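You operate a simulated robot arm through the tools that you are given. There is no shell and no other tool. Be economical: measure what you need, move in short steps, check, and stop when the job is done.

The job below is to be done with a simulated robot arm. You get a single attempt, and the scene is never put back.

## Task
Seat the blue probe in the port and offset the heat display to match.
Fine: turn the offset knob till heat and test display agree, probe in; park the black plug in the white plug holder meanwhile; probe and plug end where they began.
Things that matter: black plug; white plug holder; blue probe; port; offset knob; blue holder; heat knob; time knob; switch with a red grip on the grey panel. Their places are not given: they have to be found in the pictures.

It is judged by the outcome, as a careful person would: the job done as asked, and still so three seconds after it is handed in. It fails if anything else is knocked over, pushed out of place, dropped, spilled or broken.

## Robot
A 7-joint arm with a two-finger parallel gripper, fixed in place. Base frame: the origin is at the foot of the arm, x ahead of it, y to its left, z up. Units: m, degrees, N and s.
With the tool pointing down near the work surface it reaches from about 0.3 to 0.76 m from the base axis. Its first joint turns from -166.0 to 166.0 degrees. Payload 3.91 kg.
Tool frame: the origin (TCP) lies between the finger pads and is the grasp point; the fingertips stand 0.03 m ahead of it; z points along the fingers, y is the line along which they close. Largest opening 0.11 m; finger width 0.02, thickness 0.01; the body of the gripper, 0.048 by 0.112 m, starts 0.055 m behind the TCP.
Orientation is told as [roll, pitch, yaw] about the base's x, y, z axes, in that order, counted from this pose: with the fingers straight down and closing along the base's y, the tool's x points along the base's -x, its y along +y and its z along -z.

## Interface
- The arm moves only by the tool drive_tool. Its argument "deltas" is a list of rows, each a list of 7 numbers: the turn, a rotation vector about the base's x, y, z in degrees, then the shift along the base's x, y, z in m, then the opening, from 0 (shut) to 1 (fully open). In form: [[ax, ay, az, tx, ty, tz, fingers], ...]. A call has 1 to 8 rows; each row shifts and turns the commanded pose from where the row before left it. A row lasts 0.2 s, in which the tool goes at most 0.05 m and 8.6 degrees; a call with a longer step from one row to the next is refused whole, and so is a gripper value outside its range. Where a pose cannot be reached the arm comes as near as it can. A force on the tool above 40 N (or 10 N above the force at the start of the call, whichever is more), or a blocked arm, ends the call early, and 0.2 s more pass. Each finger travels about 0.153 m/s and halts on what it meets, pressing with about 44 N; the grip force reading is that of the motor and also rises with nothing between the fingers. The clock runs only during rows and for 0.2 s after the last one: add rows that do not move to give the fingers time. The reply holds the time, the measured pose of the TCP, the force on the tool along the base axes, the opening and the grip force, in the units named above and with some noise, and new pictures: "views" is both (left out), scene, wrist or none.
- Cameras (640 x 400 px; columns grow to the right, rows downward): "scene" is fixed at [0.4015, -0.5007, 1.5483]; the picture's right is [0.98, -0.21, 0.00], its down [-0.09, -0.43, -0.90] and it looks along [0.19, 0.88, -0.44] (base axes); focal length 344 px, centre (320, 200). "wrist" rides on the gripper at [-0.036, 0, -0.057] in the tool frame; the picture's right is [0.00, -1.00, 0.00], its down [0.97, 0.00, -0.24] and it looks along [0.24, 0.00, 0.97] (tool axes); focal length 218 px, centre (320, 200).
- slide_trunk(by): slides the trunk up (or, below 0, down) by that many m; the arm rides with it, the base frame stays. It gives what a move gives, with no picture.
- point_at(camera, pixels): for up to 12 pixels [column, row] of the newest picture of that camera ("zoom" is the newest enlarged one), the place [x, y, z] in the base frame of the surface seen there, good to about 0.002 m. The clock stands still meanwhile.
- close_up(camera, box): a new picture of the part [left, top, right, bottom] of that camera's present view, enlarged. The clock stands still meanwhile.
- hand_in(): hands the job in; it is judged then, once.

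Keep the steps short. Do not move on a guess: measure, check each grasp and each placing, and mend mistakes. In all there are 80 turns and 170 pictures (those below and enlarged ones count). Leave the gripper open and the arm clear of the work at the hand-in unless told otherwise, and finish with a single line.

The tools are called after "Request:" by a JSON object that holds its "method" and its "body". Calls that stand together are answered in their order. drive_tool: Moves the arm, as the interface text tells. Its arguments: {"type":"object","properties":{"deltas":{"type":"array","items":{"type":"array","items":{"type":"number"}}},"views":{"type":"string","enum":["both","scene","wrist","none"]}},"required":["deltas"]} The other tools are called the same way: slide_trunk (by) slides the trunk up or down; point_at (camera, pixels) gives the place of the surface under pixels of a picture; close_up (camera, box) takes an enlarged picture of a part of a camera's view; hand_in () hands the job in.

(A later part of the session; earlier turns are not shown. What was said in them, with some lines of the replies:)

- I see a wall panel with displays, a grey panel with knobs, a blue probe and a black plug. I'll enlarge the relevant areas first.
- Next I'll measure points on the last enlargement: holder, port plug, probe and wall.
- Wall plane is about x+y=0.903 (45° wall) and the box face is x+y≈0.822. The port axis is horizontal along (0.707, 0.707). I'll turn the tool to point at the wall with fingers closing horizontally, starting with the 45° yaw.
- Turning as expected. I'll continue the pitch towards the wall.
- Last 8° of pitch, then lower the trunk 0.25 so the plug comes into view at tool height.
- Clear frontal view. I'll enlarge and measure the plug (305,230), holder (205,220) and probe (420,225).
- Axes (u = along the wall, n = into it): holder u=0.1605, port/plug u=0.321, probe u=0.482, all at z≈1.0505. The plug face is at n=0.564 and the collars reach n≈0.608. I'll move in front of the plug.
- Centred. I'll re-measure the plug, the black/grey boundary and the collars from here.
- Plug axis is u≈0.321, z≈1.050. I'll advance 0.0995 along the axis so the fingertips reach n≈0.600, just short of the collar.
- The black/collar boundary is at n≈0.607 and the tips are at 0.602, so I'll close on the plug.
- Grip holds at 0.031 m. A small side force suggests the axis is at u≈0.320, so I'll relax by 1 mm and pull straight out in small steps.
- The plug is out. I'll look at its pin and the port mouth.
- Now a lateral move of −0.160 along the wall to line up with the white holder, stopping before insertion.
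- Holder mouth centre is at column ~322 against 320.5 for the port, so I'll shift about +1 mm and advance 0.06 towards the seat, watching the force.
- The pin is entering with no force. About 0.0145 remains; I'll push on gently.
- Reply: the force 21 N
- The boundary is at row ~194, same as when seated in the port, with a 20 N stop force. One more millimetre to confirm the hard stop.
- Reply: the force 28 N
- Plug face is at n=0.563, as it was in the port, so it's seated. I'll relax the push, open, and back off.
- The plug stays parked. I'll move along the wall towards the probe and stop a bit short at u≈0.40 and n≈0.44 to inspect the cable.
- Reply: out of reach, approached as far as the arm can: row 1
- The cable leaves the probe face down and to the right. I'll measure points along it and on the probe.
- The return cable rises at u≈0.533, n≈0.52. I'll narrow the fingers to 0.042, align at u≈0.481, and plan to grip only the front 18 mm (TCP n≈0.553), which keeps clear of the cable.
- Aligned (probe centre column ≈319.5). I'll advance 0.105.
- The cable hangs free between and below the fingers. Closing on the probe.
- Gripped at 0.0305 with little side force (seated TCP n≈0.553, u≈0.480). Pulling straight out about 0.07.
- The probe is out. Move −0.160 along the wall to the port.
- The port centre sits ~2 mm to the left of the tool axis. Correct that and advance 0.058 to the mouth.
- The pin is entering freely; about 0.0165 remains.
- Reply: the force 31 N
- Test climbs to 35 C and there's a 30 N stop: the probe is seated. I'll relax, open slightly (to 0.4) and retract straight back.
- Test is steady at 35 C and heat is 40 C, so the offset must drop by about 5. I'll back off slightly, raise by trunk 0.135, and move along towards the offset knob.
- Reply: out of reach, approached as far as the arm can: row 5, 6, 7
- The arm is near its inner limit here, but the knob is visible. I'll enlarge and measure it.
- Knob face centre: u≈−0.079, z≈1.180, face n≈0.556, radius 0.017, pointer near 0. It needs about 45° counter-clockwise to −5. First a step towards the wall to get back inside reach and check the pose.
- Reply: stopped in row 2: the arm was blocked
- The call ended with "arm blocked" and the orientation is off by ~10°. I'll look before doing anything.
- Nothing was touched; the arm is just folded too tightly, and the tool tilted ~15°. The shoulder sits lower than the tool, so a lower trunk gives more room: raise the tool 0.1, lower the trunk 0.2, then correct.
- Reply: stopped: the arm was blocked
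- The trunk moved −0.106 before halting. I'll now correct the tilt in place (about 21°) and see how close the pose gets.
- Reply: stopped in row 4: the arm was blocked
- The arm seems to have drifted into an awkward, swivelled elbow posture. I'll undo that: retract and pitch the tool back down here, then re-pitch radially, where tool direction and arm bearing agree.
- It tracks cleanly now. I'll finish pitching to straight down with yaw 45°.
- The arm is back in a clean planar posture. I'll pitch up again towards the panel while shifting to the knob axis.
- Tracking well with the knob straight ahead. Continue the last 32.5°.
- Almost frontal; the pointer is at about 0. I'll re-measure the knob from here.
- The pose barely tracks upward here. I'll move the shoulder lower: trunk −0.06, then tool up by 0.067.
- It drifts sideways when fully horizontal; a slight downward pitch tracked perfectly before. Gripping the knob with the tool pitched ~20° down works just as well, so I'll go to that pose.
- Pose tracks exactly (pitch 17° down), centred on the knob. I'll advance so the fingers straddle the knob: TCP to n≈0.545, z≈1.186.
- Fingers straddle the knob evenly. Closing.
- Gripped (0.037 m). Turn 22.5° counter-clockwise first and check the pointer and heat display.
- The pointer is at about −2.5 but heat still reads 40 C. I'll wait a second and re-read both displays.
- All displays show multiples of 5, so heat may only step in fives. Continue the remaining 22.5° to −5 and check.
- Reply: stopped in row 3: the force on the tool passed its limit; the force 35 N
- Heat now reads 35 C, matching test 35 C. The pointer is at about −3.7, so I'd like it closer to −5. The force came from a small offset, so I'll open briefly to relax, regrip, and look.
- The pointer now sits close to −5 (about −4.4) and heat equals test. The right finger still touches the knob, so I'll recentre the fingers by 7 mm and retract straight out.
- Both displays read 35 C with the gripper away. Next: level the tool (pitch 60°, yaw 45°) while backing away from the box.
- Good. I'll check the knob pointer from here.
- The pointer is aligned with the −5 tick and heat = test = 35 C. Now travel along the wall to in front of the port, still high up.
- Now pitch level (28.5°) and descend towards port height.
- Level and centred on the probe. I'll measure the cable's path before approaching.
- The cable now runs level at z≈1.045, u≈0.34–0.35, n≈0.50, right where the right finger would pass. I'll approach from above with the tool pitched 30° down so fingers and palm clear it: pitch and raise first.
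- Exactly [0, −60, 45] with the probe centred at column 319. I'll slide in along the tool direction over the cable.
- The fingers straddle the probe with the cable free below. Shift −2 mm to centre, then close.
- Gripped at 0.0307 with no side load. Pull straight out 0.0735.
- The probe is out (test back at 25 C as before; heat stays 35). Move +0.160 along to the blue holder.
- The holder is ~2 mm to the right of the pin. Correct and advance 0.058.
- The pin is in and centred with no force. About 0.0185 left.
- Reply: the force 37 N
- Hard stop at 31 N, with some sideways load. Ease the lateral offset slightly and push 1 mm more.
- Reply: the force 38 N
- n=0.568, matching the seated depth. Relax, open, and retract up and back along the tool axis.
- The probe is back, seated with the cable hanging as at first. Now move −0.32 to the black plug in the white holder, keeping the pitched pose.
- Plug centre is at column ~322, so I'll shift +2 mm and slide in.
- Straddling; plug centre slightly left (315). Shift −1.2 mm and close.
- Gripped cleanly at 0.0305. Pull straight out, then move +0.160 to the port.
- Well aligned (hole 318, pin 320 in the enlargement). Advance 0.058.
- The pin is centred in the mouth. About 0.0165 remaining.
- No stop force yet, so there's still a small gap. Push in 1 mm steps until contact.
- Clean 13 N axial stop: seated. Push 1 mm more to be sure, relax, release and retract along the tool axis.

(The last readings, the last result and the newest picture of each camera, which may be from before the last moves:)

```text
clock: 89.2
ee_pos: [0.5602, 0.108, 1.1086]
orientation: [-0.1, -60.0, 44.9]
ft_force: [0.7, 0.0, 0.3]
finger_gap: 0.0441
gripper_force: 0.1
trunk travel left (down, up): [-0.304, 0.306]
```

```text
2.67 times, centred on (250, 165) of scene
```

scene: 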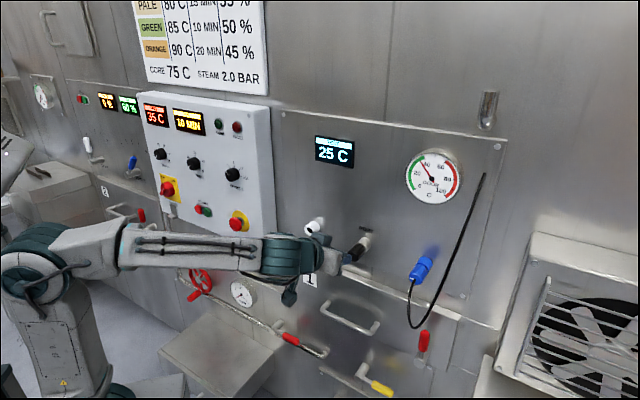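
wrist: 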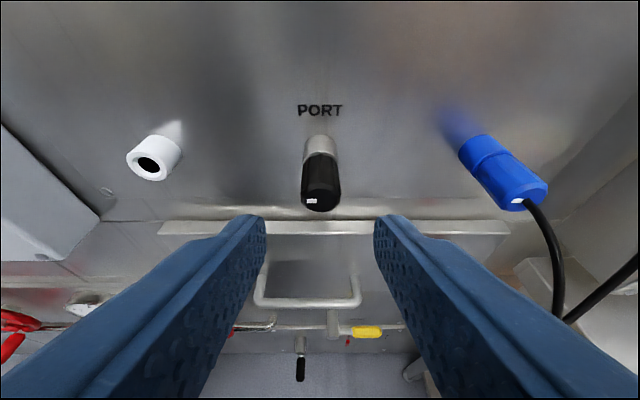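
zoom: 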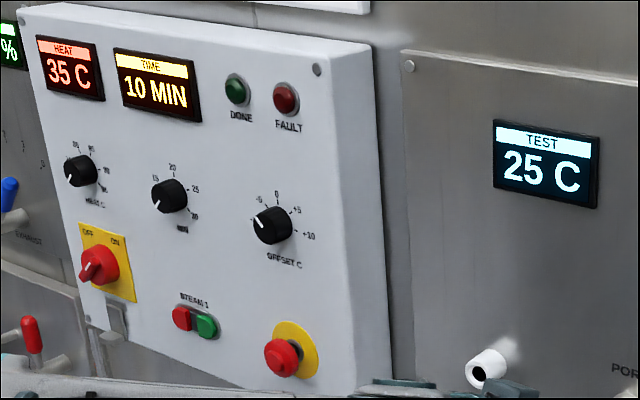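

Plug face is at n≈0.563, same as at the start. The probe is home, the offset is at −5 and heat holds 35 C; heat and time knobs and the switch are unchanged. Back away clear and open fully.

Request:
{"method": "drive_tool", "body": {"deltas": [[0, 0, 0, -0.015, -0.015, 0.03, 0.6], [0, 0, 0, -0.015, -0.015, 0.04, 0.8], [0, 0, 0, -0.01, -0.01, 0.04, 1], [0, 0, 0, 0, 0, 0.04, 1], [0, 0, 0, 0, 0, 0, 1], [0, 0, 0, 0, 0, 0, 1]]}}

Request:
{"method": "close_up", "body": {"camera": "scene", "box": [290, 190, 450, 340]}}

```text
clock: 90.6
ee_pos: [0.5214, 0.0706, 1.2566]
orientation: [-0.1, -60.0, 44.9]
ft_force: [-0.4, 1.1, 0.5]
finger_gap: 0.11
gripper_force: 0.1
trunk travel left (down, up): [-0.304, 0.306]
```

scene: 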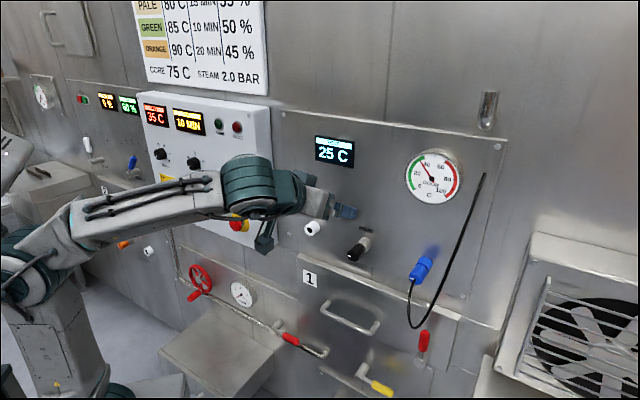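
wrist: 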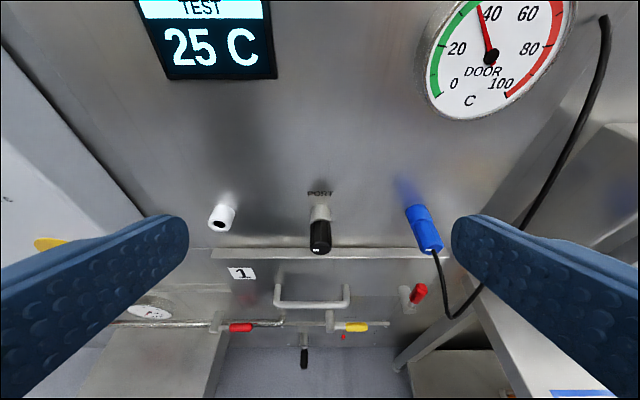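

```text
2.67 times, centred on (370, 265) of scene
```

zoom: 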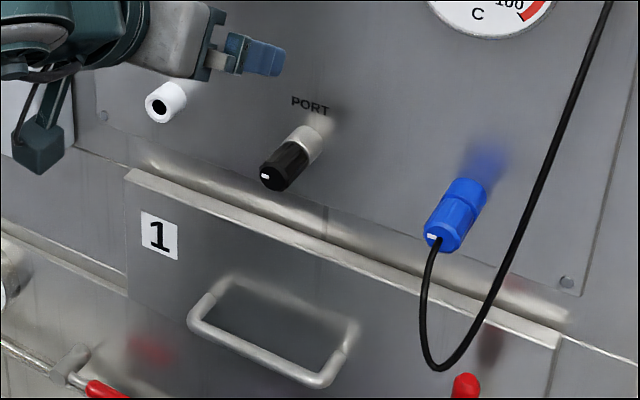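

The plug and probe are back where they began, the gripper is open and the arm is clear. Handing in.

Request:
{"method": "hand_in", "body": {}}

```text
The job is handed in.
```

Done: with the probe in the port, heat and test both read 35 C after I turned the offset knob to about −5; the blue probe is back in its blue holder, the black plug is back in the port, and the arm is clear with the gripper open.
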